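You operate a simulated robot arm through the tools that you are given. There is no shell and no other tool. Be economical: measure what you need, move in short steps, check, and stop when the job is done.

You are at the controls of a simulated two-armed robot. One attempt, no reset.

Task
Take the 12 cm pad adapter from the far edge of the trailer bed and put it on the front of the trailer bed. Fetch the socket with the largest size on its label from the far edge of the trailer bed and set it on top of the yellow pad. Take the carton from the far edge of the trailer bed and put it on the top of the black cupboard. Fetch the paste tub and set it on the top of the black cupboard. Put the short batten from the rear of the trailer bed on top of the brown wide carton there. Put the small carton that says "clips" from the rear of the trailer bed on the front of the trailer bed and the small carton labelled "fuses" on the top of the black cupboard. Take the orange side lamp and leave it on the top of the lift bench. Take the small brown carton from the top of the grey parts trolley and put it on the front of the trailer bed. Fetch the rubber bellows and set it in the black tray. Put the green block on top of the teal pad. Push the side board shut. Do these in any order. Set down upright: pad adapter, paste tub, small carton, orange side lamp, small brown carton, rubber bellows.

It is judged by the outcome, as a careful person would: the job done as asked, and still so three seconds after it is handed in. It fails if anything else is knocked over, pushed out of place, dropped, spilled or broken.

Robot
Two 7-joint arms with vacuum grippers on one trunk, on a base that drives. Base frame: it is fixed to the floor where the robot stands at the start and does not move with it; the origin is under the middle of the robot, x ahead of it, y to its left, z up; the surface under the hand at the start is at about z = 700. Readings come in mm, degrees, newtons and seconds.
The left shoulder is at the start at [70, 174, 1229], the right one opposite. With the tool pointing down near the work surface each hand reaches from about 100 to 740 mm from the robot's upright axis, wherever it stands, measured 20 degrees to its own side. Places, roughly: black tray (50x27x6 cm) [4500, 1500, 800]; carton [500, 500, 750]; front of the trailer bed [2100, 2500, 700]; green block [-1500, 7750, 750]; orange side lamp (8x4x8 cm) [4400, 3700, 1000]; pad adapter [500, 0, 750]; paste tub [1750, 0, 750]; rubber bellows (8x8x10 cm) [2700, 5500, 700]; short batten (15x5x5 cm) [2100, 200, 700]; side board [300, 300, 500]; small brown carton [4500, 3750, 1000]; small carton [2250, 500, 750]; socket [750, 250, 750]; teal pad (7x7x4 cm) [-1100, 7800, 900]; top of the black cupboard [-1300, 200, 900]; top of the lift bench [4600, 1200, 800]; wide carton [2250, 750, 750]; yellow pad (6x9x4 cm) [700, 200, 700]. Payload 3.5 kg a hand.
Tool frame (each hand has its own): the origin (TCP) lies in the middle of the cups' lips, and z points out of the cups. The gripper has 2 cups of 32 mm across, covering 32 by 80 mm (tool x, y); the bellows give 10 mm. With the vacuum on, a cup seals on a smooth face that it is pressed against (1 to 4 N); it does not hold porous or soft things. The pull reaches 76 N.
Orientation is told as [roll, pitch, yaw] about the base's x, y, z axes, in that order, counted from this pose: with the cups facing straight down, the tool's x points along the base's -x, its y along +y and its z along -z.

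Tools
- The arms move only by the tool arm_command. It takes "left_series", "right_series" or both (then of equal length, played together; a hand with none holds still); each is a list of rows, each a list of 7 numbers: the turn, a rotation vector about the base's x, y, z in units of 8 degrees (1.0 is 8 degrees), then the shift along the base's x, y, z in units of 30 mm (1.0 is 30 mm), then the vacuum: 1 switches it on, -1 off. In form: [[rx, ry, rz, tx, ty, tz, valve], ...]. A call has 1 to 8 rows; each row shifts and turns the commanded pose from where the row before left it. A call with a number of a shift or a turn outside -1 to 1 is refused whole. Rows are played at 5 a second. More than 50 mm and 8.6 degrees between two rows, or a gripper value outside its range, and nothing of the call is played. A pose out of reach is approached as far as the arm can. The call stops where the force on the tool passes 40 N (or 10 N more than at its start, if that is more) or the arm is blocked; 0.2 s more then pass. The pull builds up within a second once a cup has sealed. Time passes only in rows, and 0.2 s behind the last, so rows that do not move give it time. The reply holds the time, the measured pose of the TCP, the force on the tool along the base axes and the pull of the vacuum, in the units named above and with some noise, with the torque about the TCP (base axes, N m) and any sound that the robot's microphone picked up.
- Cameras (640 x 400 px; columns grow to the right, rows downward): "scene" is now at [108.7, 22.1, 1512.3]; the picture's right is [0.33, -0.94, 0.00], its down [-0.84, -0.29, -0.45] and it looks along [0.43, 0.15, -0.89] (base axes); focal length 214 px, centre (320, 200). "left" rides on the left gripper at [74, -19, -110] in its tool frame; the picture's right is [0.25, 0.97, 0.00], its down [-0.77, 0.20, -0.60] and it looks along [-0.58, 0.15, 0.80] (tool axes); focal length 218 px, centre (320, 200). "right" rides on the right gripper at [74, 19, -110] in its tool frame; the picture's right is [-0.25, 0.97, 0.00], its down [-0.77, -0.20, -0.60] and it looks along [-0.58, -0.15, 0.80] (tool axes); focal length 218 px, centre (320, 200). There is no depth. A picture from a camera that has moved, and an enlarged one, comes with that camera's place and axes in the base frame and with its lens.
- snapshot(camera): a new picture of that camera. No time passes.
- raise_lower(by): slides the trunk up (or, below 0, down) by that many mm; the arms and the scene camera ride with it, the base frame stays. It gives what a move gives, with no picture.
- steer(legs): drives the robot by 1 to 6 legs, each [ahead, turn to the left] in mm and degrees, along the robot's own axes; the way and the turn of a leg run together, so that a leg with both is an arc; at most 1500 mm and 180 degrees a leg. The arms and the cameras ride along, it lands a little off, and it stops where it bumps. It gives what a move gives.
- aim_head(pan, tilt): turns the head with the scene camera to pan (to the left, within 86 degrees either way) and tilt (down, from -29 to 69), counted from straight ahead of the robot. It gives what a move gives.
- enlarge(camera, box): a new picture of the part [left, top, right, bottom] of that camera's present view, enlarged. No time passes.
- hand_in(): hands the job in; it is judged then, once.

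Go step by step. Nothing tells you exact positions but the pictures and the camera data: compare them with the known pose of the tool, close in by small moves and look again before you grip or let go. The budget is 556 turns and 364 pictures, counting those below and the enlarged ones. Unless the task says otherwise, let go and move clear before handing in.

The tools are called after "Request:" by a JSON object that holds its "api" and its "payload". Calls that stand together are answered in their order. arm_command: Moves the arms, as the interface text tells. Its arguments: {"type":"object","properties":{"left_series":{"type":"array","items":{"type":"array","items":{"type":"number"}}},"right_series":{"type":"array","items":{"type":"array","items":{"type":"number"}}}},"required":[]} The other tools are called the same way: raise_lower (by) slides the trunk up or down; steer (legs) drives the base; aim_head (pan, tilt) turns the head that bears the scene camera; snapshot (camera) takes a picture; enlarge (camera, box) takes an enlarged picture of a part of a camera's view; hand_in () hands the job in.

At the start:

```text
time: 0.0
left_tcp_pos: [401.0, 418.6, 1000.6]
left_tool_rot: [0.1, 0.1, -0.1]
left_ft_force: [0.6, 0.2, -0.2]
left_ft_torque: [0.0, -0.01, -0.01]
left_pull: 0.0
right_tcp_pos: [388.3, 7.5, 1276.6]
right_tool_rot: [0.1, 0.0, -0.1]
right_ft_force: [0.5, 0.1, 0.1]
right_ft_torque: [-0.01, -0.02, -0.02]
right_pull: 0.1
trunk travel left (down, up): [-725.0, 115.0]
robot x, y, heading: [0.1, 3.7, 0.1]
head pan, tilt: [19.2, 63.1]
```

scene: 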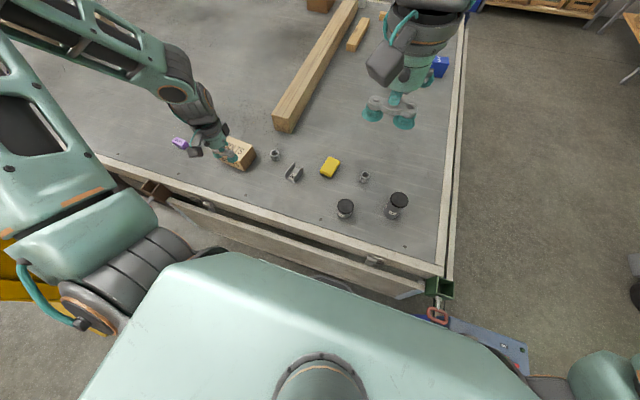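
right: 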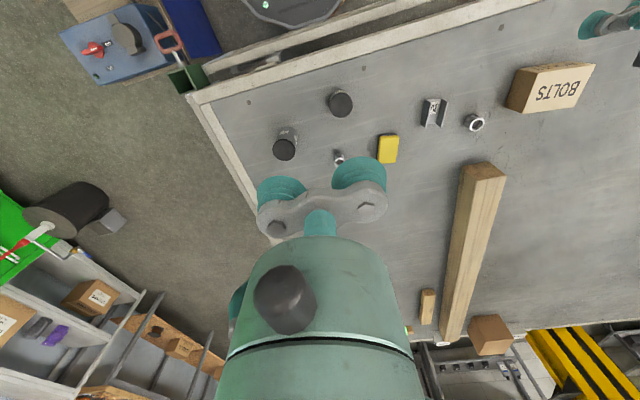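
left: 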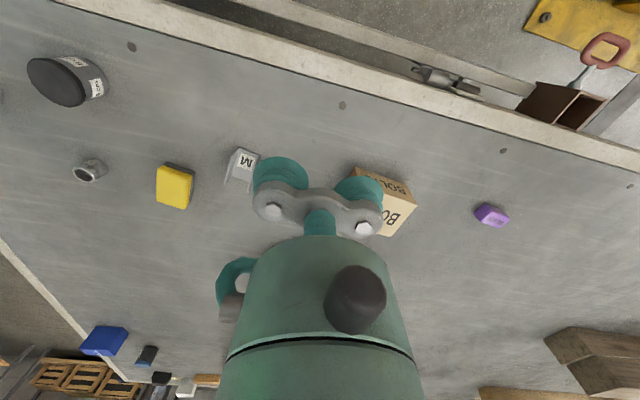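

The trailer bed lies ahead with two black pucks (pad adapters), small sockets, a yellow pad, a BOLTS carton and others. I'll look closer at the labels first.

Request:
{"api": "enlarge", "payload": {"camera": "scene", "box": [160, 110, 460, 300]}}

Request:
{"api": "enlarge", "payload": {"camera": "left", "box": [0, 20, 300, 220]}}

Request:
{"api": "enlarge", "payload": {"camera": "right", "box": [240, 50, 640, 200]}}

```text
2.11 times, centred on (310, 205) of scene
camera zoom: at [108.7, 22.1, 1512.3], right [0.33, -0.94, 0.0], down [-0.84, -0.29, -0.45], along [0.43, 0.15, -0.89], focal length 452 px, centre (341, 190)
```

zoom: 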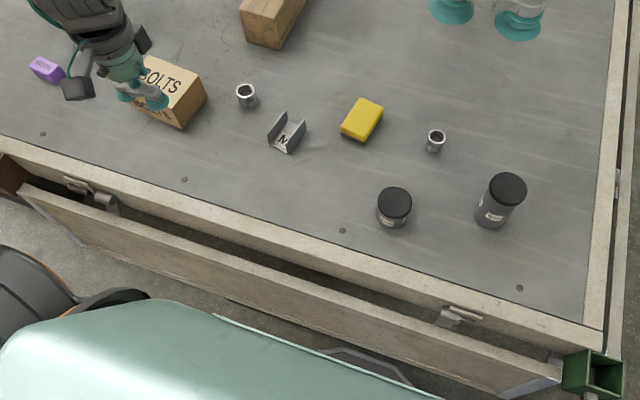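

```text
2.00 times, centred on (150, 120) of left
camera zoom: at [326.7, 400.3, 1110.2], right [-0.25, 0.97, 0.0], down [0.77, 0.2, 0.6], along [0.58, 0.15, -0.8], focal length 436 px, centre (660, 360)
```

zoom: 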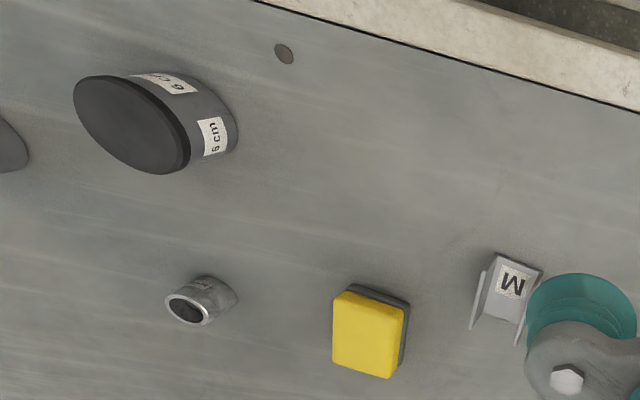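

```text
1.60 times, centred on (440, 125) of right
camera zoom: at [315.0, 27.3, 1386.8], right [0.25, 0.97, 0.0], down [0.77, -0.2, 0.6], along [0.58, -0.15, -0.8], focal length 349 px, centre (128, 320)
```

zoom: 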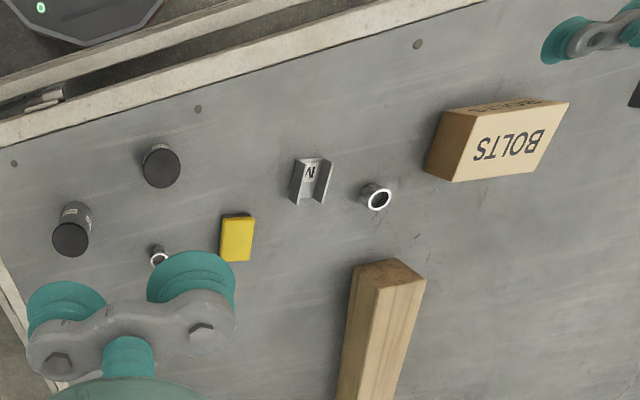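

Request:
{"api": "aim_head", "payload": {"pan": 0, "tilt": 25}}

Request:
{"api": "snapshot", "payload": {"camera": "scene"}}

Request:
{"api": "aim_head", "payload": {"pan": 80, "tilt": 25}}

Request:
{"api": "snapshot", "payload": {"camera": "scene"}}

Request:
{"api": "aim_head", "payload": {"pan": -80, "tilt": 25}}

Request:
{"api": "snapshot", "payload": {"camera": "scene"}}

```text
time: 1.0
left_tcp_pos: [400.3, 420.1, 998.8]
left_tool_rot: [0.0, 0.0, 0.0]
left_ft_force: [0.3, -0.2, -0.4]
left_ft_torque: [0.02, -0.01, 0.0]
left_pull: 0.1
right_tcp_pos: [388.5, 8.8, 1277.0]
right_tool_rot: [0.1, 0.1, 0.0]
right_ft_force: [0.4, -0.6, 0.3]
right_ft_torque: [0.03, 0.01, 0.01]
right_pull: 0.0
trunk travel left (down, up): [-725.0, 115.0]
robot x, y, heading: [1.4, -2.9, -0.3]
head pan, tilt: [0.0, 25.0]
```

```text
357 pictures are left
camera scene: at [141.3, 1.5, 1565.8], right [0.0, -1.0, 0.0], down [-0.42, 0.0, -0.91], along [0.91, 0.0, -0.42], focal length 214 px, centre (320, 200)
```

scene: 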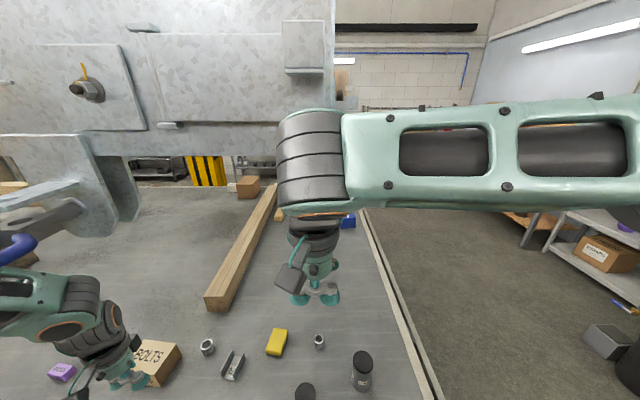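

```text
time: 2.6
left_tcp_pos: [400.7, 420.8, 999.2]
left_tool_rot: [0.0, 0.1, 0.0]
left_ft_force: [-0.1, 0.5, 0.0]
left_ft_torque: [0.01, 0.01, 0.02]
left_pull: 0.1
right_tcp_pos: [388.1, 8.4, 1277.0]
right_tool_rot: [0.0, 0.0, -0.1]
right_ft_force: [-0.1, 0.5, 0.3]
right_ft_torque: [0.0, -0.03, 0.05]
right_pull: 0.0
trunk travel left (down, up): [-725.0, 115.0]
robot x, y, heading: [-0.1, -1.5, 0.1]
head pan, tilt: [80.0, 25.0]
```

```text
356 pictures are left
camera scene: at [65.3, 92.1, 1565.8], right [0.98, -0.17, 0.0], down [-0.07, -0.42, -0.91], along [0.16, 0.89, -0.42], focal length 214 px, centre (320, 200)
```

scene: 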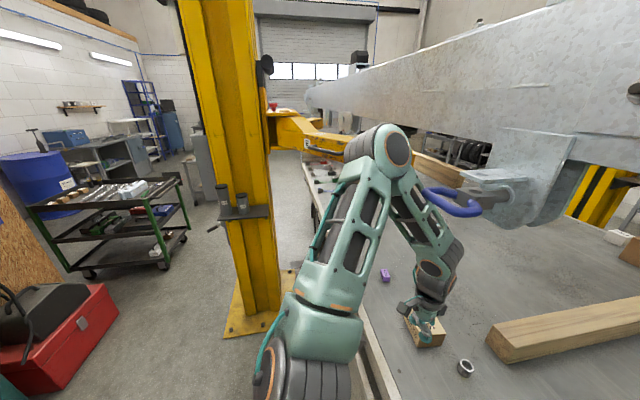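

```text
time: 5.0
left_tcp_pos: [399.0, 418.9, 999.5]
left_tool_rot: [0.0, 0.0, 0.0]
left_ft_force: [0.4, 1.0, -0.2]
left_ft_torque: [0.03, 0.0, 0.06]
left_pull: 0.0
right_tcp_pos: [387.5, 8.0, 1275.7]
right_tool_rot: [0.0, 0.0, 0.1]
right_ft_force: [-0.2, -0.5, -0.2]
right_ft_torque: [-0.01, -0.03, 0.03]
right_pull: 0.0
trunk travel left (down, up): [-725.0, 115.0]
robot x, y, heading: [0.4, 1.1, -0.1]
head pan, tilt: [-80.0, 25.0]
```

```text
355 pictures are left
camera scene: at [65.2, -89.4, 1565.9], right [-0.98, -0.17, 0.0], down [-0.07, 0.42, -0.91], along [0.16, -0.89, -0.42], focal length 214 px, centre (320, 200)
```

scene: 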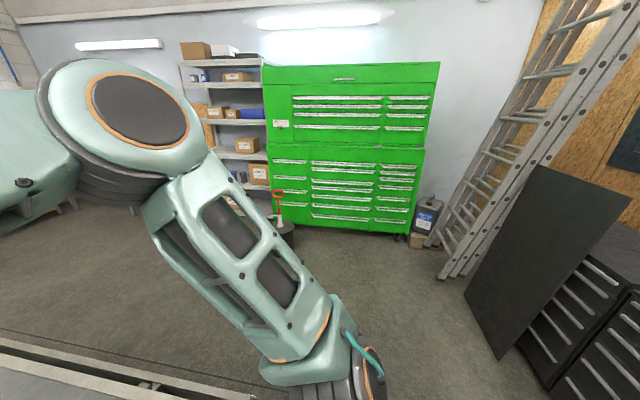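

Request:
{"api": "aim_head", "payload": {"pan": 0, "tilt": 55}}

Request:
{"api": "snapshot", "payload": {"camera": "scene"}}

Request:
{"api": "enlarge", "payload": {"camera": "left", "box": [60, 130, 140, 190]}}

Request:
{"api": "enlarge", "payload": {"camera": "right", "box": [400, 80, 520, 150]}}

```text
time: 6.6
left_tcp_pos: [400.8, 419.2, 998.6]
left_tool_rot: [0.2, 0.1, 0.0]
left_ft_force: [0.4, 0.7, 0.3]
left_ft_torque: [0.01, -0.05, 0.01]
left_pull: 0.0
right_tcp_pos: [387.5, 8.5, 1276.3]
right_tool_rot: [0.0, 0.0, 0.0]
right_ft_force: [-0.4, 0.9, 0.6]
right_ft_torque: [-0.02, 0.02, 0.0]
right_pull: 0.1
trunk travel left (down, up): [-725.0, 115.0]
robot x, y, heading: [-0.5, -0.5, 0.1]
head pan, tilt: [0.0, 55.0]
```

```text
354 pictures are left
camera scene: at [121.3, 1.3, 1521.9], right [0.0, -1.0, 0.0], down [-0.82, 0.0, -0.57], along [0.57, 0.0, -0.82], focal length 214 px, centre (320, 200)
```

scene: 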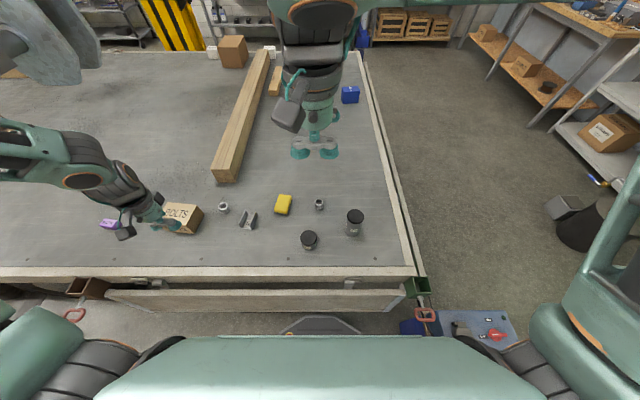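

```text
6.67 times, centred on (100, 160) of left
camera zoom: at [326.7, 400.3, 1110.2], right [-0.25, 0.97, 0.0], down [0.77, 0.2, 0.6], along [0.58, 0.15, -0.8], focal length 1455 px, centre (1787, 467)
```

zoom: 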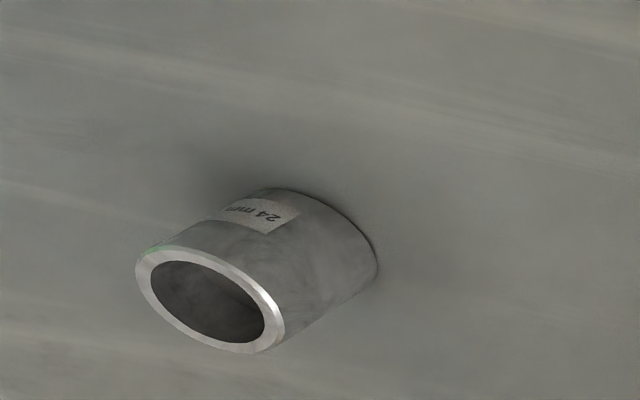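

```text
5.33 times, centred on (460, 115) of right
camera zoom: at [315.1, 27.3, 1386.8], right [0.25, 0.97, 0.0], down [0.77, -0.2, 0.6], along [0.58, -0.15, -0.8], focal length 1164 px, centre (-427, 653)
```

zoom: 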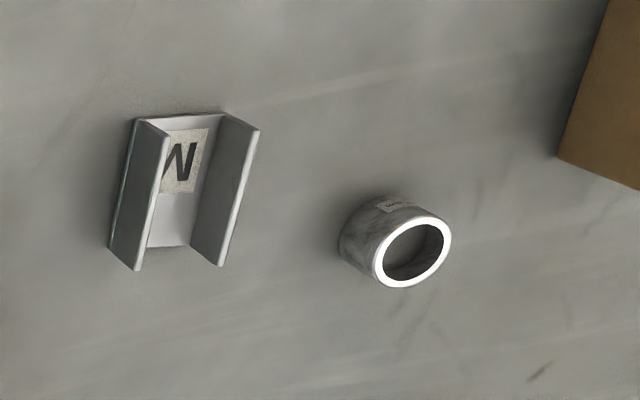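

Request:
{"api": "enlarge", "payload": {"camera": "scene", "box": [200, 180, 280, 240]}}

Request:
{"api": "enlarge", "payload": {"camera": "scene", "box": [290, 185, 370, 255]}}

Request:
{"api": "enlarge", "payload": {"camera": "scene", "box": [60, 250, 440, 360]}}

```text
6.67 times, centred on (240, 210) of scene
camera zoom: at [121.3, 1.3, 1521.9], right [0.0, -1.0, 0.0], down [-0.82, 0.0, -0.57], along [0.57, 0.0, -0.82], focal length 1430 px, centre (853, 133)
```

zoom: 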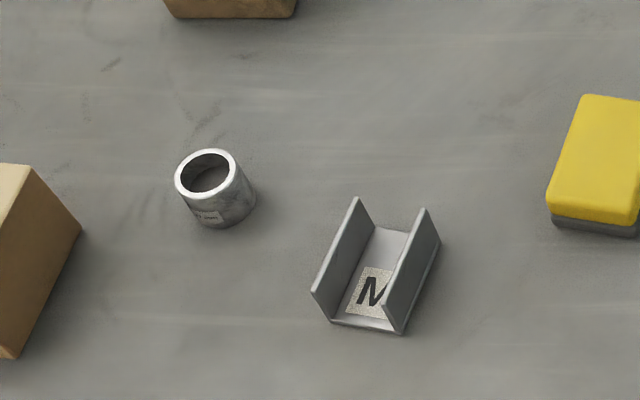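

```text
5.71 times, centred on (330, 220) of scene
camera zoom: at [121.3, 1.3, 1521.9], right [0.0, -1.0, 0.0], down [-0.82, 0.0, -0.57], along [0.57, 0.0, -0.82], focal length 1226 px, centre (263, 86)
```

zoom: 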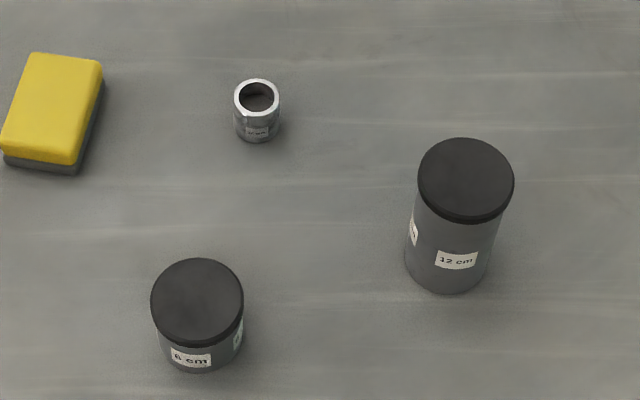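

```text
1.68 times, centred on (250, 305) of scene
camera zoom: at [121.3, 1.3, 1521.9], right [0.0, -1.0, 0.0], down [-0.82, 0.0, -0.57], along [0.57, 0.0, -0.82], focal length 361 px, centre (438, 23)
```

zoom: 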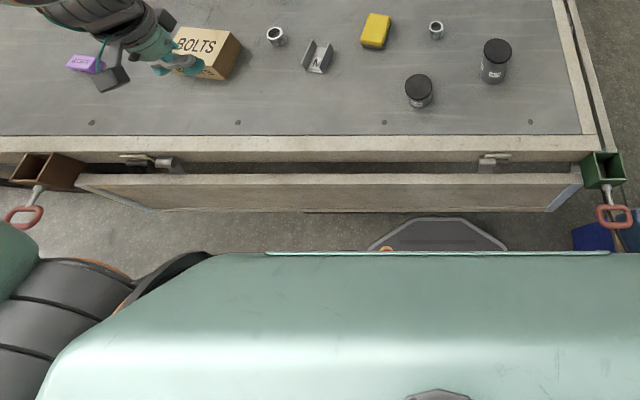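

Request:
{"api": "enlarge", "payload": {"camera": "scene", "box": [219, 200, 235, 210]}}

Request:
{"api": "enlarge", "payload": {"camera": "scene", "box": [311, 197, 327, 209]}}

```text
16.00 times, centred on (227, 205) of scene
camera zoom: at [121.3, 1.3, 1521.9], right [0.0, -1.0, 0.0], down [-0.82, 0.0, -0.57], along [0.57, 0.0, -0.82], focal length 3432 px, centre (1808, 120)
```

zoom: 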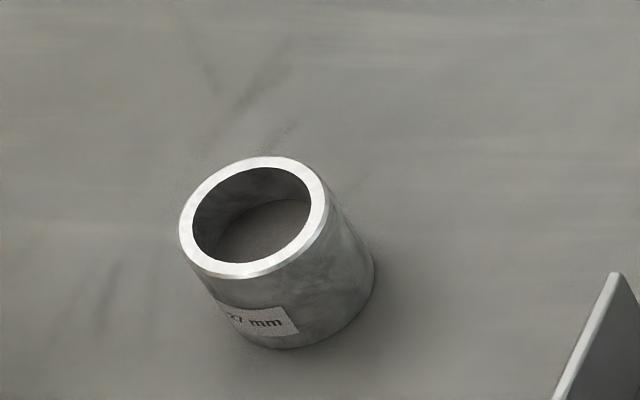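

```text
16.00 times, centred on (319, 203) of scene
camera zoom: at [121.3, 1.3, 1521.9], right [0.0, -1.0, 0.0], down [-0.82, 0.0, -0.57], along [0.57, 0.0, -0.82], focal length 3432 px, centre (336, 152)
```

zoom: 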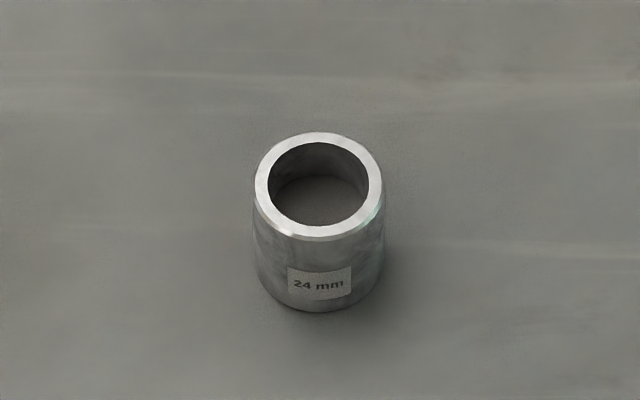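

Request:
{"api": "arm_command", "payload": {"left_series": [[0, 0, 0, 0, -1, 1, -1], [0, 0, 0, 0, -1, 1, -1], [0, 0, 0, 0, -1, 1, -1], [0, 0, 0, 0, -1, 1, -1], [0, 0, 0, 0, -1, 0, -1]]}}

Request:
{"api": "enlarge", "payload": {"camera": "scene", "box": [80, 180, 240, 280]}}

Request:
{"api": "snapshot", "payload": {"camera": "left"}}

```text
time: 7.4
left_tcp_pos: [372.9, 416.1, 1068.9]
left_tool_rot: [-0.9, 3.0, 0.9]
left_ft_force: [-0.3, 0.7, 0.4]
left_ft_torque: [-0.06, 0.04, 0.0]
left_pull: 0.2
right_tcp_pos: [401.8, 121.1, 1264.9]
right_tool_rot: [-7.0, -2.1, 8.2]
right_ft_force: [0.8, 0.3, -1.2]
right_ft_torque: [-0.01, 0.04, 0.0]
right_pull: 0.0
trunk travel left (down, up): [-725.0, 115.0]
robot x, y, heading: [32.2, 2.0, 6.8]
head pan, tilt: [0.0, 55.0]
stopped in row 4 (right hand): the arm was blocked; the commanded pose is now the measured one
```

```text
4.00 times, centred on (160, 230) of scene
camera zoom: at [122.4, 244.3, 1523.9], right [0.12, -0.98, 0.15], down [-0.8, -0.18, -0.57], along [0.59, -0.05, -0.81], focal length 858 px, centre (960, 80)
```

zoom: 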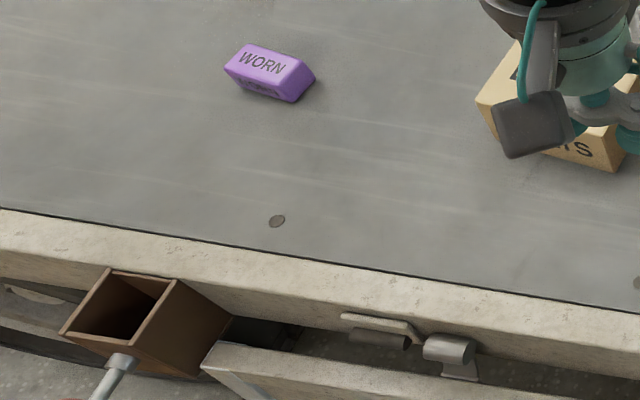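

```text
345 pictures are left
camera left: at [305.9, 398.0, 1182.7], right [-0.27, 0.96, 0.0], down [0.8, 0.22, 0.56], along [0.54, 0.15, -0.83], focal length 218 px, centre (320, 200)
```

left: 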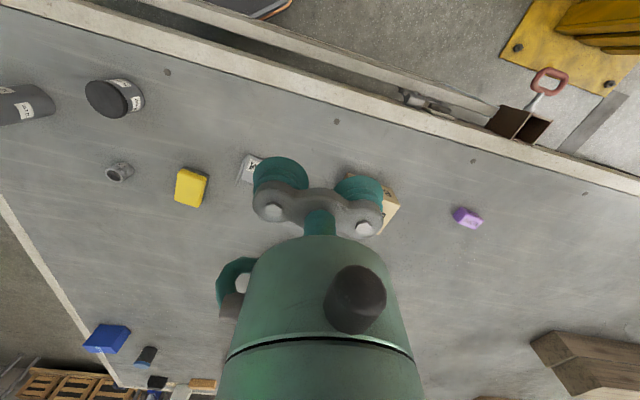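

The robot got shoved somehow (heading 6.8°, camera tilted). I'll check the current state before anything else.

Request:
{"api": "arm_command", "payload": {"left_series": [[0, 0, 0, 0, 0, 0, -1], [0, 0, 0, 0, 0, 0, -1]]}}

Request:
{"api": "snapshot", "payload": {"camera": "scene"}}

Request:
{"api": "snapshot", "payload": {"camera": "right"}}

```text
time: 7.8
left_tcp_pos: [410.2, 405.5, 1079.8]
left_tool_rot: [1.6, 6.0, 8.6]
left_ft_force: [2.0, 3.7, 0.5]
left_ft_torque: [-0.31, 0.1, 0.08]
left_pull: 0.1
right_tcp_pos: [467.3, 91.8, 1240.4]
right_tool_rot: [-16.6, -4.8, 16.0]
right_ft_force: [1.3, -4.5, 1.0]
right_ft_torque: [0.38, 0.15, -0.01]
right_pull: 0.0
trunk travel left (down, up): [-725.0, 115.0]
robot x, y, heading: [119.5, 24.8, 22.9]
head pan, tilt: [0.0, 55.0]
stopped in row 1 (left hand): the arm was blocked; the commanded pose is now the measured one
```

```text
344 pictures are left
camera scene: at [130.1, 311.2, 1516.2], right [0.39, -0.91, 0.17], down [-0.71, -0.41, -0.57], along [0.58, 0.1, -0.81], focal length 214 px, centre (320, 200)
```

scene: 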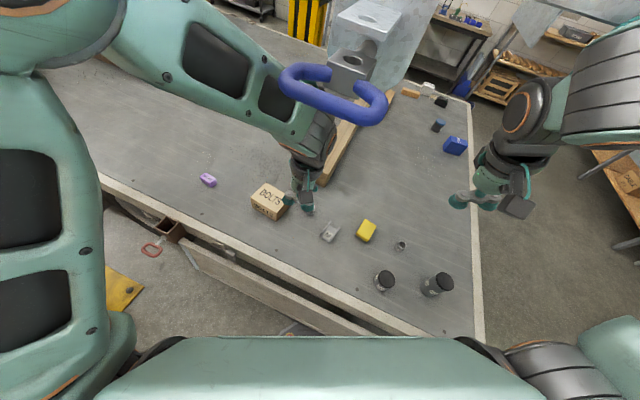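

```text
343 pictures are left
camera right: at [375.9, 116.4, 1333.9], right [0.01, 0.97, -0.25], down [0.69, 0.18, 0.7], along [0.72, -0.18, -0.67], focal length 218 px, centre (320, 200)
```

right: 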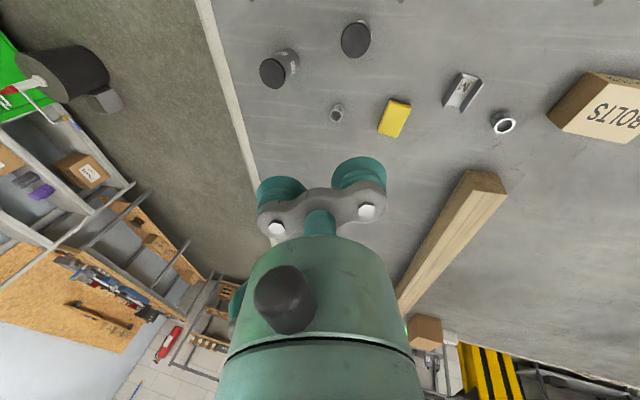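

The left forearm seems to have caught on the blue padded hook under the beam and levered the robot over. I'll reverse that move at once.

Request:
{"api": "arm_command", "payload": {"left_series": [[0, 0, 0, 0, 1, -1, -1], [0, 0, 0, 0, 1, -1, -1]]}}

Request:
{"api": "snapshot", "payload": {"camera": "scene"}}

```text
time: 8.1
left_tcp_pos: [413.1, 356.5, 1089.9]
left_tool_rot: [-3.0, 12.7, 17.3]
left_ft_force: [-1.6, -4.9, -1.4]
left_ft_torque: [0.4, -0.11, 0.0]
left_pull: 0.1
right_tcp_pos: [500.8, 68.9, 1235.0]
right_tool_rot: [-14.2, -11.2, 18.8]
right_ft_force: [0.1, -0.6, -0.1]
right_ft_torque: [-0.02, 0.02, 0.03]
right_pull: 0.1
trunk travel left (down, up): [-725.0, 115.0]
robot x, y, heading: [176.2, 54.5, 34.9]
head pan, tilt: [0.0, 55.0]
stopped in row 1 (left hand): the arm was blocked; the commanded pose is now the measured one
```

```text
342 pictures are left
camera scene: at [86.0, 303.4, 1522.3], right [0.57, -0.81, 0.17], down [-0.59, -0.54, -0.6], along [0.57, 0.24, -0.79], focal length 214 px, centre (320, 200)
```

scene: 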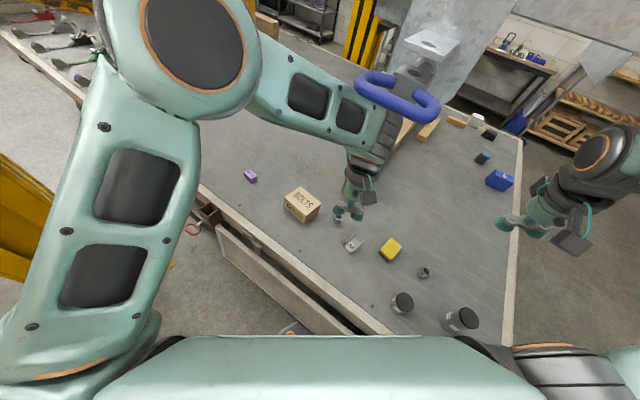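

Request:
{"api": "snapshot", "payload": {"camera": "left"}}

Request:
{"api": "snapshot", "payload": {"camera": "right"}}

```text
341 pictures are left
camera left: at [371.3, 330.1, 1214.0], right [-0.53, 0.85, 0.01], down [0.77, 0.48, 0.41], along [0.34, 0.22, -0.91], focal length 218 px, centre (320, 200)
```

left: 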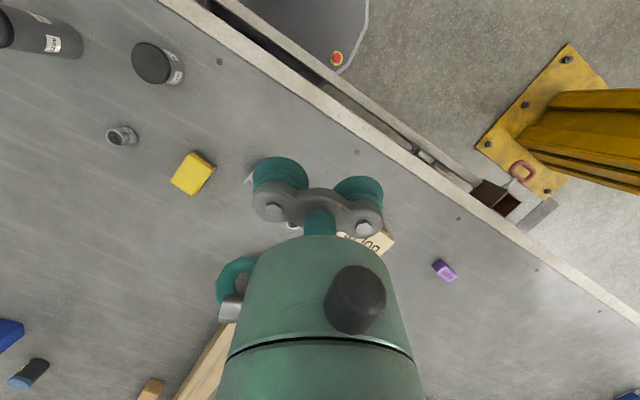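

```text
340 pictures are left
camera right: at [399.2, 82.2, 1321.1], right [-0.02, 0.98, -0.18], down [0.61, 0.16, 0.77], along [0.79, -0.1, -0.61], focal length 218 px, centre (320, 200)
```

right: 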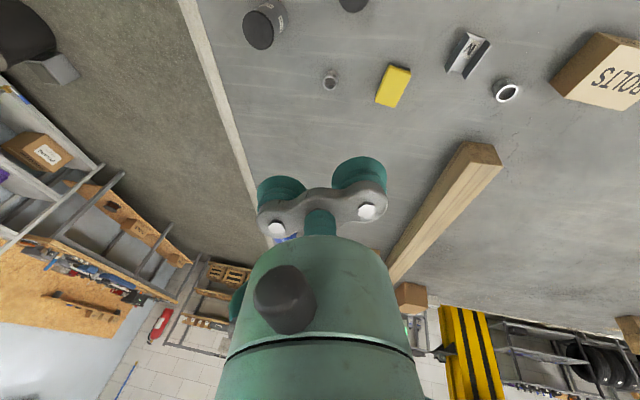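

Request:
{"api": "arm_command", "payload": {"right_series": [[0, 0, 0, 0, 0, 0, -1], [0, 0, 0, 0, 0, 0, -1]]}}

Request:
{"api": "snapshot", "payload": {"camera": "scene"}}

```text
time: 8.4
left_tcp_pos: [411.8, 339.0, 1068.1]
left_tool_rot: [-3.2, 22.8, 21.4]
left_ft_force: [0.3, -2.4, -2.3]
left_ft_torque: [0.15, 0.07, -0.08]
left_pull: 0.1
right_tcp_pos: [521.5, 57.7, 1211.9]
right_tool_rot: [-11.9, -12.8, 13.3]
right_ft_force: [0.8, 0.2, -1.6]
right_ft_torque: [-0.02, 0.04, 0.0]
right_pull: 0.0
trunk travel left (down, up): [-725.0, 115.0]
robot x, y, heading: [159.5, 49.1, 32.1]
head pan, tilt: [0.0, 55.0]
stopped in row 1 (left hand): the arm was blocked; the commanded pose is now the measured one
```

```text
339 pictures are left
camera scene: at [76.9, 340.0, 1513.5], right [0.52, -0.83, 0.19], down [-0.62, -0.52, -0.58], along [0.58, 0.18, -0.79], focal length 214 px, centre (320, 200)
```

scene: 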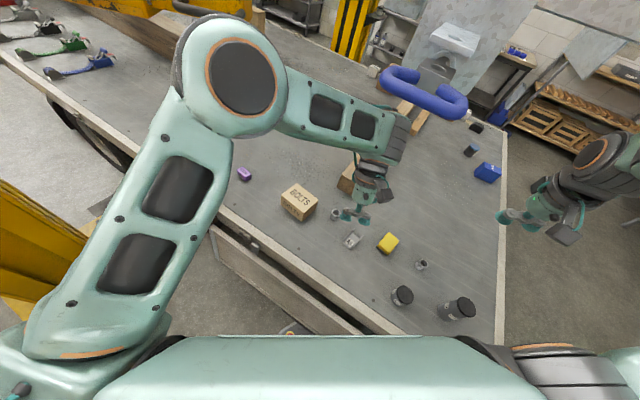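

Request:
{"api": "raise_lower", "payload": {"by": -80}}

Request:
{"api": "snapshot", "payload": {"camera": "scene"}}

```text
time: 8.7
left_tcp_pos: [438.0, 341.5, 1045.1]
left_tool_rot: [3.7, 32.1, 33.6]
left_ft_force: [-0.3, 1.5, 0.7]
left_ft_torque: [-0.08, -0.05, 0.1]
left_pull: 0.0
right_tcp_pos: [594.4, 19.4, 1184.0]
right_tool_rot: [-9.0, -13.1, 8.7]
right_ft_force: [-0.9, 1.9, 1.3]
right_ft_torque: [-0.12, -0.11, 0.0]
right_pull: 0.1
trunk travel left (down, up): [-719.0, 121.0]
robot x, y, heading: [149.1, 45.2, 30.7]
head pan, tilt: [0.0, 55.0]
stopped: the arm was blocked; the commanded pose is now the measured one
```

```text
338 pictures are left
camera scene: at [107.7, 342.4, 1515.3], right [0.51, -0.84, 0.18], down [-0.65, -0.51, -0.57], along [0.57, 0.17, -0.8], focal length 214 px, centre (320, 200)
```

scene: 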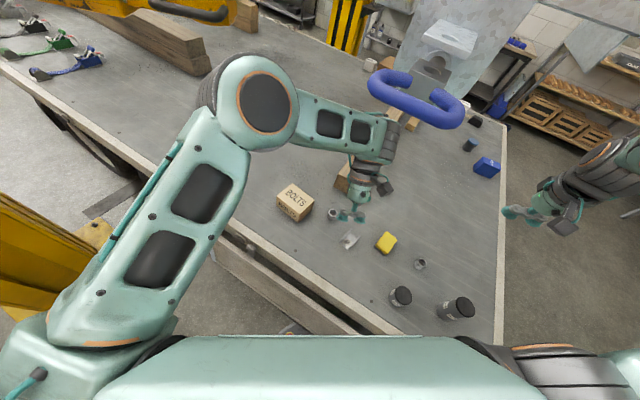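

Request:
{"api": "aim_head", "payload": {"pan": 60, "tilt": 45}}

Request:
{"api": "snapshot", "payload": {"camera": "scene"}}

```text
time: 10.0
left_tcp_pos: [525.2, 217.5, 1026.6]
left_tool_rot: [3.8, 32.3, 28.4]
left_ft_force: [-0.7, -0.6, 0.0]
left_ft_torque: [0.02, 0.03, -0.08]
left_pull: 0.1
right_tcp_pos: [655.7, -74.3, 1114.8]
right_tool_rot: [-2.9, -6.5, 11.8]
right_ft_force: [0.4, 0.2, -0.4]
right_ft_torque: [-0.04, 0.01, 0.01]
right_pull: 0.1
trunk travel left (down, up): [-719.0, 121.0]
robot x, y, heading: [152.2, 48.0, 30.9]
head pan, tilt: [60.0, 45.0]
```

```text
337 pictures are left
camera scene: at [163.1, 251.8, 1522.5], right [1.0, 0.01, 0.02], down [0.02, -0.75, -0.66], along [0.01, 0.66, -0.75], focal length 214 px, centre (320, 200)
```

scene: 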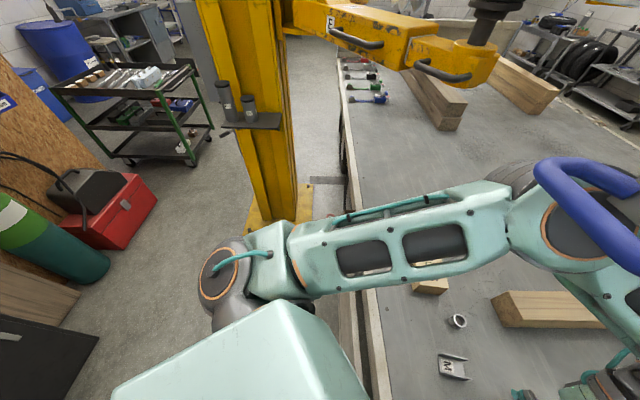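

The robot has settled nearly upright; the blue pad loop hangs at about (520, 430, 1330) right above the left elbow, which is what I hit. I'll lower the trunk a bit to clear it, then back out.

Request:
{"api": "raise_lower", "payload": {"by": -90}}

Request:
{"api": "snapshot", "payload": {"camera": "scene"}}

```text
time: 10.4
left_tcp_pos: [555.4, 226.0, 1044.2]
left_tool_rot: [3.4, 33.6, 35.1]
left_ft_force: [-1.6, -0.1, -1.7]
left_ft_torque: [-0.05, -0.02, 0.04]
left_pull: 0.0
right_tcp_pos: [678.2, -102.7, 1076.8]
right_tool_rot: [0.1, -4.1, 9.5]
right_ft_force: [0.5, -0.2, -0.2]
right_ft_torque: [0.0, 0.05, -0.03]
right_pull: 0.1
trunk travel left (down, up): [-715.0, 125.0]
robot x, y, heading: [155.1, 48.7, 30.9]
head pan, tilt: [60.0, 45.0]
stopped: the arm was blocked; the commanded pose is now the measured one
```

```text
336 pictures are left
camera scene: at [158.4, 241.4, 1525.1], right [1.0, 0.02, 0.02], down [0.03, -0.75, -0.67], along [0.0, 0.67, -0.75], focal length 214 px, centre (320, 200)
```

scene: 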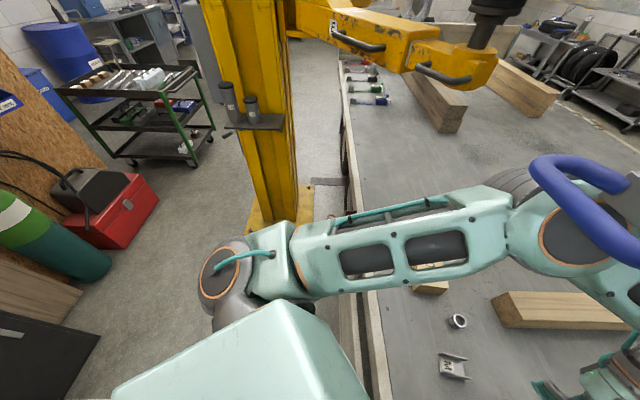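

Request:
{"api": "enlarge", "payload": {"camera": "scene", "box": [480, 120, 640, 300]}}

Request:
{"api": "aim_head", "payload": {"pan": 15, "tilt": 35}}

Request:
{"api": "snapshot", "payload": {"camera": "scene"}}

```text
2.22 times, centred on (560, 210) of scene
camera zoom: at [158.4, 241.4, 1525.1], right [1.0, 0.02, 0.02], down [0.03, -0.75, -0.67], along [0.0, 0.67, -0.75], focal length 477 px, centre (-213, 178)
```

zoom: 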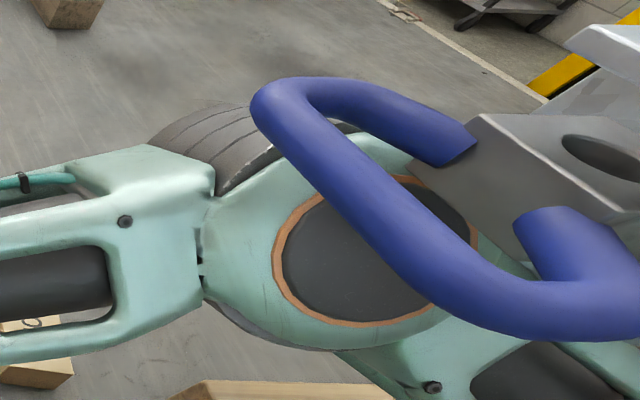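

```text
time: 11.5
left_tcp_pos: [558.1, 221.2, 1039.9]
left_tool_rot: [3.3, 33.1, 34.5]
left_ft_force: [0.1, -0.7, 0.7]
left_ft_torque: [0.06, -0.02, 0.01]
left_pull: 0.1
right_tcp_pos: [674.9, -103.6, 1078.6]
right_tool_rot: [0.4, -4.4, 10.3]
right_ft_force: [0.4, -0.4, 0.3]
right_ft_torque: [0.02, 0.01, 0.03]
right_pull: 0.1
trunk travel left (down, up): [-715.0, 125.0]
robot x, y, heading: [154.3, 49.6, 30.9]
head pan, tilt: [15.0, 35.0]
```

```text
334 pictures are left
camera scene: at [222.5, 222.2, 1539.5], right [0.72, -0.69, 0.05], down [-0.38, -0.46, -0.8], along [0.58, 0.56, -0.59], focal length 214 px, centre (320, 200)
```

scene: 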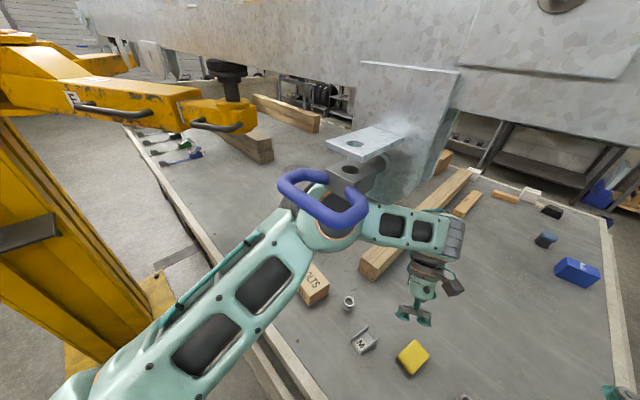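

Request:
{"api": "steer", "payload": {"legs": [[-80, 0]]}}

Request:
{"api": "snapshot", "payload": {"camera": "scene"}}

```text
time: 12.2
left_tcp_pos: [572.8, 163.3, 1026.4]
left_tool_rot: [7.6, 33.4, 39.6]
left_ft_force: [0.0, 0.7, -0.7]
left_ft_torque: [-0.04, 0.03, 0.06]
left_pull: 0.0
right_tcp_pos: [697.5, -167.5, 1043.2]
right_tool_rot: [3.5, -3.0, 10.1]
right_ft_force: [1.0, 0.6, 0.5]
right_ft_torque: [-0.09, -0.01, 0.0]
right_pull: 0.0
trunk travel left (down, up): [-715.0, 125.0]
robot x, y, heading: [145.8, 45.9, 31.1]
head pan, tilt: [15.0, 35.0]
stopped in leg 1: the robot was blocked; the commanded pose is now the measured one
```

```text
333 pictures are left
camera scene: at [236.7, 131.0, 1540.3], right [0.72, -0.69, 0.0], down [-0.39, -0.41, -0.82], along [0.57, 0.59, -0.57], focal length 214 px, centre (320, 200)
```

scene: 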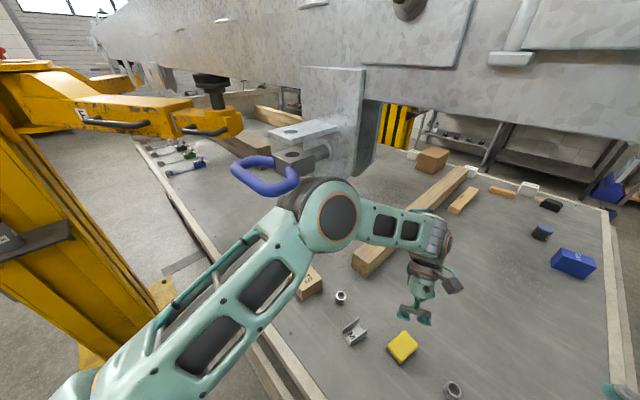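

Request:
{"api": "steer", "payload": {"legs": [[-100, 0]]}}

Request:
{"api": "snapshot", "payload": {"camera": "scene"}}

```text
time: 12.9
left_tcp_pos: [570.6, 165.1, 1024.5]
left_tool_rot: [8.1, 33.6, 39.8]
left_ft_force: [-0.1, 0.3, 0.1]
left_ft_torque: [0.0, 0.02, 0.02]
left_pull: 0.1
right_tcp_pos: [694.3, -166.9, 1044.4]
right_tool_rot: [3.3, -2.7, 10.2]
right_ft_force: [-0.6, 0.0, 0.4]
right_ft_torque: [0.0, 0.03, 0.03]
right_pull: 0.1
trunk travel left (down, up): [-715.0, 125.0]
robot x, y, heading: [138.9, 40.6, 31.6]
head pan, tilt: [15.0, 35.0]
stopped in leg 1: the robot was blocked; the commanded pose is now the measured one
```

```text
332 pictures are left
camera scene: at [238.1, 130.1, 1540.6], right [0.72, -0.69, 0.0], down [-0.39, -0.41, -0.82], along [0.57, 0.59, -0.57], focal length 214 px, centre (320, 200)
```

scene: 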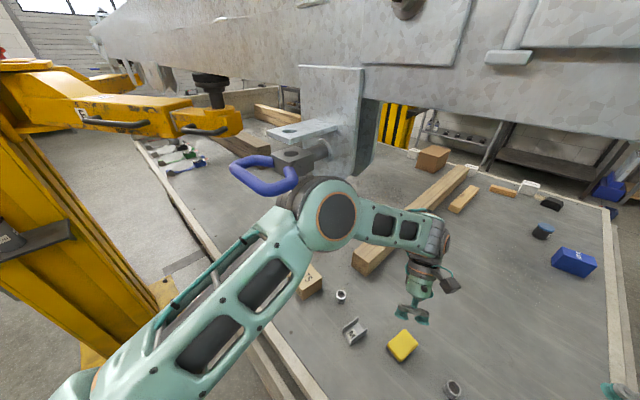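

Request:
{"api": "enlarge", "payload": {"camera": "scene", "box": [210, 120, 380, 260]}}

Request:
{"api": "aim_head", "payload": {"pan": 35, "tilt": 60}}

Request:
{"api": "snapshot", "payload": {"camera": "scene"}}

Request:
{"api": "snapshot", "payload": {"camera": "left"}}

```text
2.86 times, centred on (295, 190) of scene
camera zoom: at [238.1, 130.1, 1540.6], right [0.72, -0.69, 0.0], down [-0.39, -0.41, -0.82], along [0.57, 0.59, -0.57], focal length 613 px, centre (391, 229)
```

zoom: 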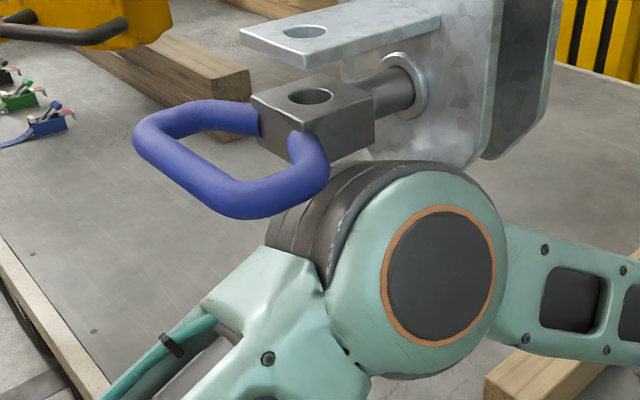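

```text
time: 13.8
left_tcp_pos: [571.1, 165.3, 1024.8]
left_tool_rot: [8.0, 33.6, 39.8]
left_ft_force: [-0.4, -0.4, -0.4]
left_ft_torque: [-0.02, 0.02, 0.0]
left_pull: 0.1
right_tcp_pos: [695.1, -167.1, 1043.7]
right_tool_rot: [3.3, -2.6, 10.2]
right_ft_force: [-0.5, 0.4, 0.1]
right_ft_torque: [-0.01, -0.01, -0.02]
right_pull: 0.2
trunk travel left (down, up): [-715.0, 125.0]
robot x, y, heading: [136.4, 42.5, 31.2]
head pan, tilt: [35.0, 60.0]
```

```text
330 pictures are left
camera scene: at [204.1, 128.0, 1506.1], right [0.92, -0.4, 0.0], down [-0.35, -0.79, -0.5], along [0.2, 0.46, -0.86], focal length 214 px, centre (320, 200)
```

scene: 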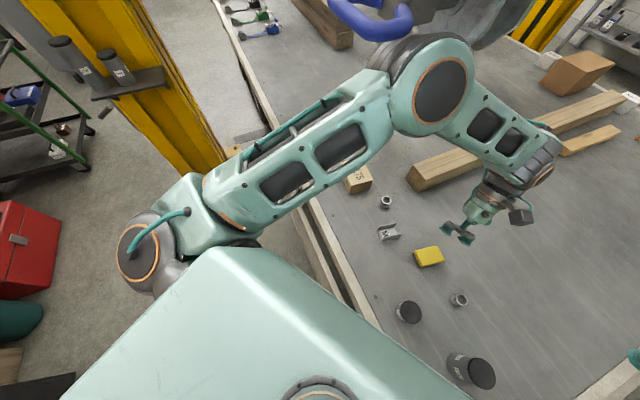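

```text
329 pictures are left
camera left: at [589.8, 136.9, 1153.7], right [-0.72, 0.65, 0.25], down [0.69, 0.72, 0.1], along [-0.12, 0.24, -0.96], focal length 218 px, centre (320, 200)
```

left: 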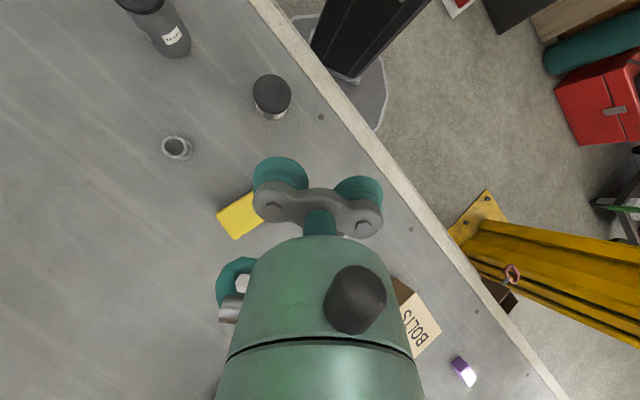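

Request:
{"api": "aim_head", "payload": {"pan": -40, "tilt": 60}}

Request:
{"api": "snapshot", "payload": {"camera": "scene"}}

Request:
{"api": "snapshot", "payload": {"camera": "right"}}

Request:
{"api": "enlarge", "payload": {"camera": "left", "box": [240, 0, 540, 200]}}

```text
time: 15.3
left_tcp_pos: [568.5, 163.7, 1023.5]
left_tool_rot: [8.1, 33.6, 39.6]
left_ft_force: [1.4, 1.1, 0.4]
left_ft_torque: [-0.01, -0.01, -0.01]
left_pull: 0.0
right_tcp_pos: [695.0, -167.0, 1043.9]
right_tool_rot: [3.3, -2.6, 10.2]
right_ft_force: [-0.3, 0.9, 0.2]
right_ft_torque: [0.01, -0.02, -0.01]
right_pull: 0.0
trunk travel left (down, up): [-715.0, 125.0]
robot x, y, heading: [138.4, 42.4, 31.1]
head pan, tilt: [-40.0, 60.0]
```

```text
328 pictures are left
camera scene: at [243.3, 57.2, 1506.1], right [-0.15, -0.99, 0.0], down [-0.85, 0.13, -0.5], along [0.5, -0.07, -0.86], focal length 214 px, centre (320, 200)
```

scene: 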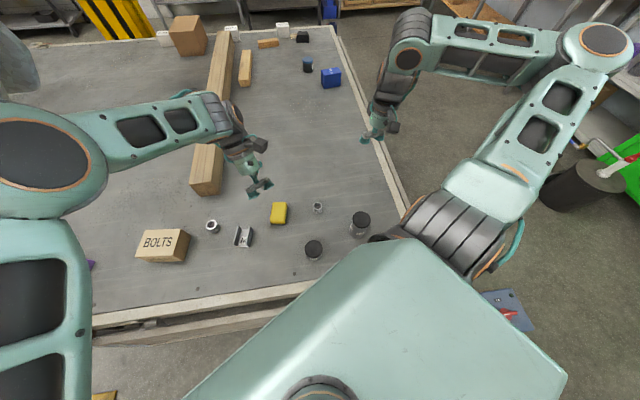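

```text
327 pictures are left
camera right: at [615.7, -168.6, 1151.2], right [0.08, 0.99, 0.07], down [0.77, -0.1, 0.63], along [0.63, 0.0, -0.78], focal length 218 px, centre (320, 200)
```

right: 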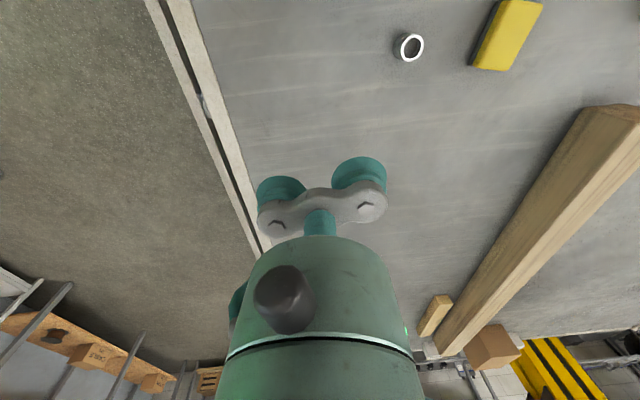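

```text
2.00 times, centred on (390, 100) of left
camera zoom: at [589.7, 136.9, 1153.4], right [-0.72, 0.65, 0.25], down [0.69, 0.72, 0.1], along [-0.12, 0.24, -0.96], focal length 436 px, centre (180, 400)
```

zoom: 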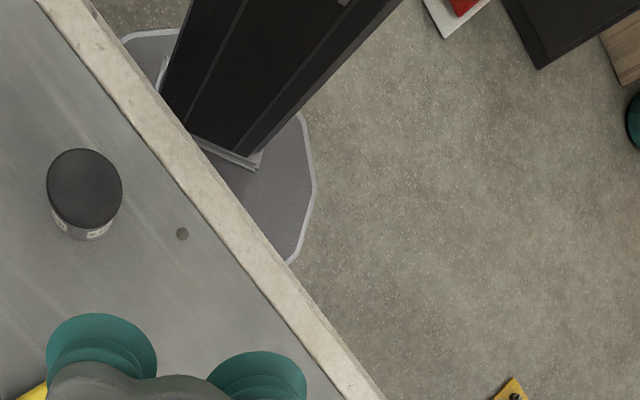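

Request:
{"api": "steer", "payload": {"legs": [[0, -6]]}}

Request:
{"api": "raise_lower", "payload": {"by": -60}}

Request:
{"api": "aim_head", "payload": {"pan": 30, "tilt": 40}}

Request:
{"api": "snapshot", "payload": {"camera": "scene"}}

```text
time: 16.0
left_tcp_pos: [570.2, 162.6, 1025.4]
left_tool_rot: [7.7, 34.0, 39.2]
left_ft_force: [-0.1, -1.7, -0.7]
left_ft_torque: [0.08, -0.03, -0.05]
left_pull: 0.0
right_tcp_pos: [692.8, -171.1, 1044.4]
right_tool_rot: [3.1, -2.7, 9.7]
right_ft_force: [0.3, 0.5, -0.3]
right_ft_torque: [0.02, 0.03, -0.01]
right_pull: 0.2
trunk travel left (down, up): [-715.0, 125.0]
robot x, y, heading: [139.7, 39.2, 31.3]
head pan, tilt: [-40.0, 60.0]
stopped in leg 1: the robot was blocked; the commanded pose is now the measured one
```

```text
time: 17.0
left_tcp_pos: [573.2, 162.0, 963.3]
left_tool_rot: [8.1, 34.0, 39.4]
left_ft_force: [-0.2, 0.3, -0.8]
left_ft_torque: [0.03, 0.04, -0.01]
left_pull: 0.0
right_tcp_pos: [695.4, -170.8, 981.5]
right_tool_rot: [3.2, -2.4, 9.7]
right_ft_force: [-0.4, 0.3, 0.3]
right_ft_torque: [0.01, -0.01, -0.01]
right_pull: 0.1
trunk travel left (down, up): [-655.0, 185.0]
robot x, y, heading: [139.6, 42.9, 31.1]
head pan, tilt: [-40.0, 60.0]
```

```text
time: 18.4
left_tcp_pos: [574.8, 162.0, 963.2]
left_tool_rot: [8.0, 34.0, 39.5]
left_ft_force: [0.8, -0.5, 0.0]
left_ft_torque: [0.02, 0.02, -0.02]
left_pull: 0.0
right_tcp_pos: [697.5, -170.8, 981.7]
right_tool_rot: [3.3, -2.3, 9.8]
right_ft_force: [-0.6, 0.8, 0.0]
right_ft_torque: [0.02, 0.01, 0.01]
right_pull: 0.0
trunk travel left (down, up): [-655.0, 185.0]
robot x, y, heading: [138.9, 43.8, 31.2]
head pan, tilt: [30.0, 40.0]
```

```text
325 pictures are left
camera scene: at [223.6, 141.6, 1472.4], right [0.87, -0.48, 0.0], down [-0.31, -0.56, -0.77], along [0.37, 0.67, -0.64], focal length 214 px, centre (320, 200)
```

scene: 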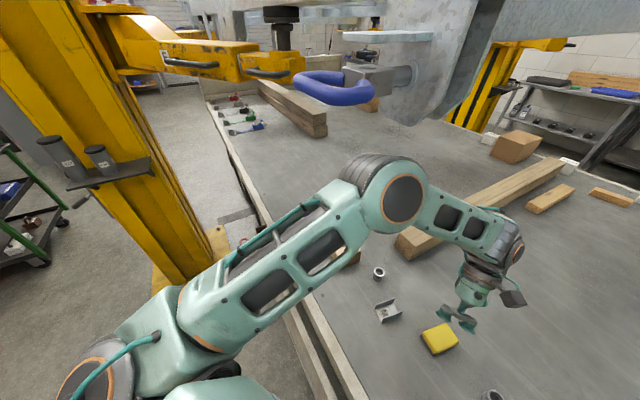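

The elbow is free of the loop now. Backing out.

Request:
{"api": "steer", "payload": {"legs": [[-60, 0]]}}

Request:
{"api": "snapshot", "payload": {"camera": "scene"}}

```text
time: 19.4
left_tcp_pos: [523.1, 131.1, 962.1]
left_tool_rot: [8.0, 33.9, 39.6]
left_ft_force: [1.0, 0.1, 0.7]
left_ft_torque: [0.06, 0.0, 0.01]
left_pull: 0.2
right_tcp_pos: [645.8, -201.1, 981.9]
right_tool_rot: [3.2, -2.4, 9.7]
right_ft_force: [0.3, -1.6, -0.6]
right_ft_torque: [0.02, -0.02, 0.0]
right_pull: 0.2
trunk travel left (down, up): [-655.0, 185.0]
robot x, y, heading: [90.4, 9.3, 31.3]
head pan, tilt: [30.0, 40.0]
```

```text
324 pictures are left
camera scene: at [172.6, 110.7, 1472.4], right [0.88, -0.48, 0.0], down [-0.31, -0.56, -0.77], along [0.37, 0.67, -0.64], focal length 214 px, centre (320, 200)
```

scene: 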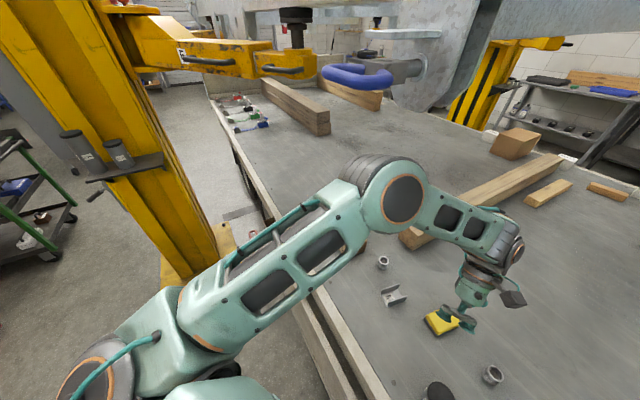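

Request:
{"api": "steer", "payload": {"legs": [[-100, 0], [0, -31]]}}

Request:
{"api": "aim_head", "payload": {"pan": 0, "tilt": 58}}

Request:
{"api": "snapshot", "payload": {"camera": "scene"}}

```text
time: 22.1
left_tcp_pos: [439.4, -161.3, 962.5]
left_tool_rot: [8.1, 33.9, 8.6]
left_ft_force: [0.6, 0.0, -0.6]
left_ft_torque: [0.0, -0.01, 0.03]
left_pull: 0.0
right_tcp_pos: [373.5, -508.1, 982.0]
right_tool_rot: [3.2, -2.4, -21.3]
right_ft_force: [0.2, -0.5, -0.5]
right_ft_torque: [0.02, -0.01, 0.0]
right_pull: 0.1
trunk travel left (down, up): [-655.0, 185.0]
robot x, y, heading: [5.4, -44.4, -0.0]
head pan, tilt: [30.0, 40.0]
```

```text
time: 23.0
left_tcp_pos: [439.7, -160.3, 963.1]
left_tool_rot: [7.9, 33.9, 8.6]
left_ft_force: [-0.5, -0.7, -0.1]
left_ft_torque: [0.01, -0.02, -0.03]
left_pull: 0.0
right_tcp_pos: [373.6, -507.7, 981.5]
right_tool_rot: [3.2, -2.4, -21.2]
right_ft_force: [-0.6, 0.2, 0.0]
right_ft_torque: [0.01, 0.02, -0.03]
right_pull: 0.0
trunk travel left (down, up): [-655.0, 185.0]
robot x, y, heading: [2.0, -41.6, 0.1]
head pan, tilt: [0.0, 58.0]
```

```text
323 pictures are left
camera scene: at [122.2, -40.1, 1448.1], right [0.0, -1.0, 0.0], down [-0.85, 0.0, -0.53], along [0.53, 0.0, -0.85], focal length 214 px, centre (320, 200)
```

scene: 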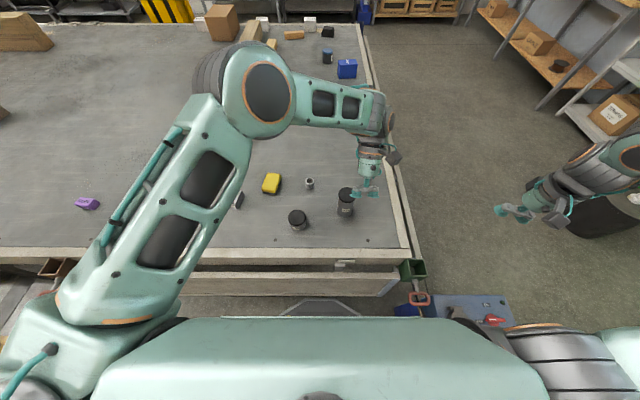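

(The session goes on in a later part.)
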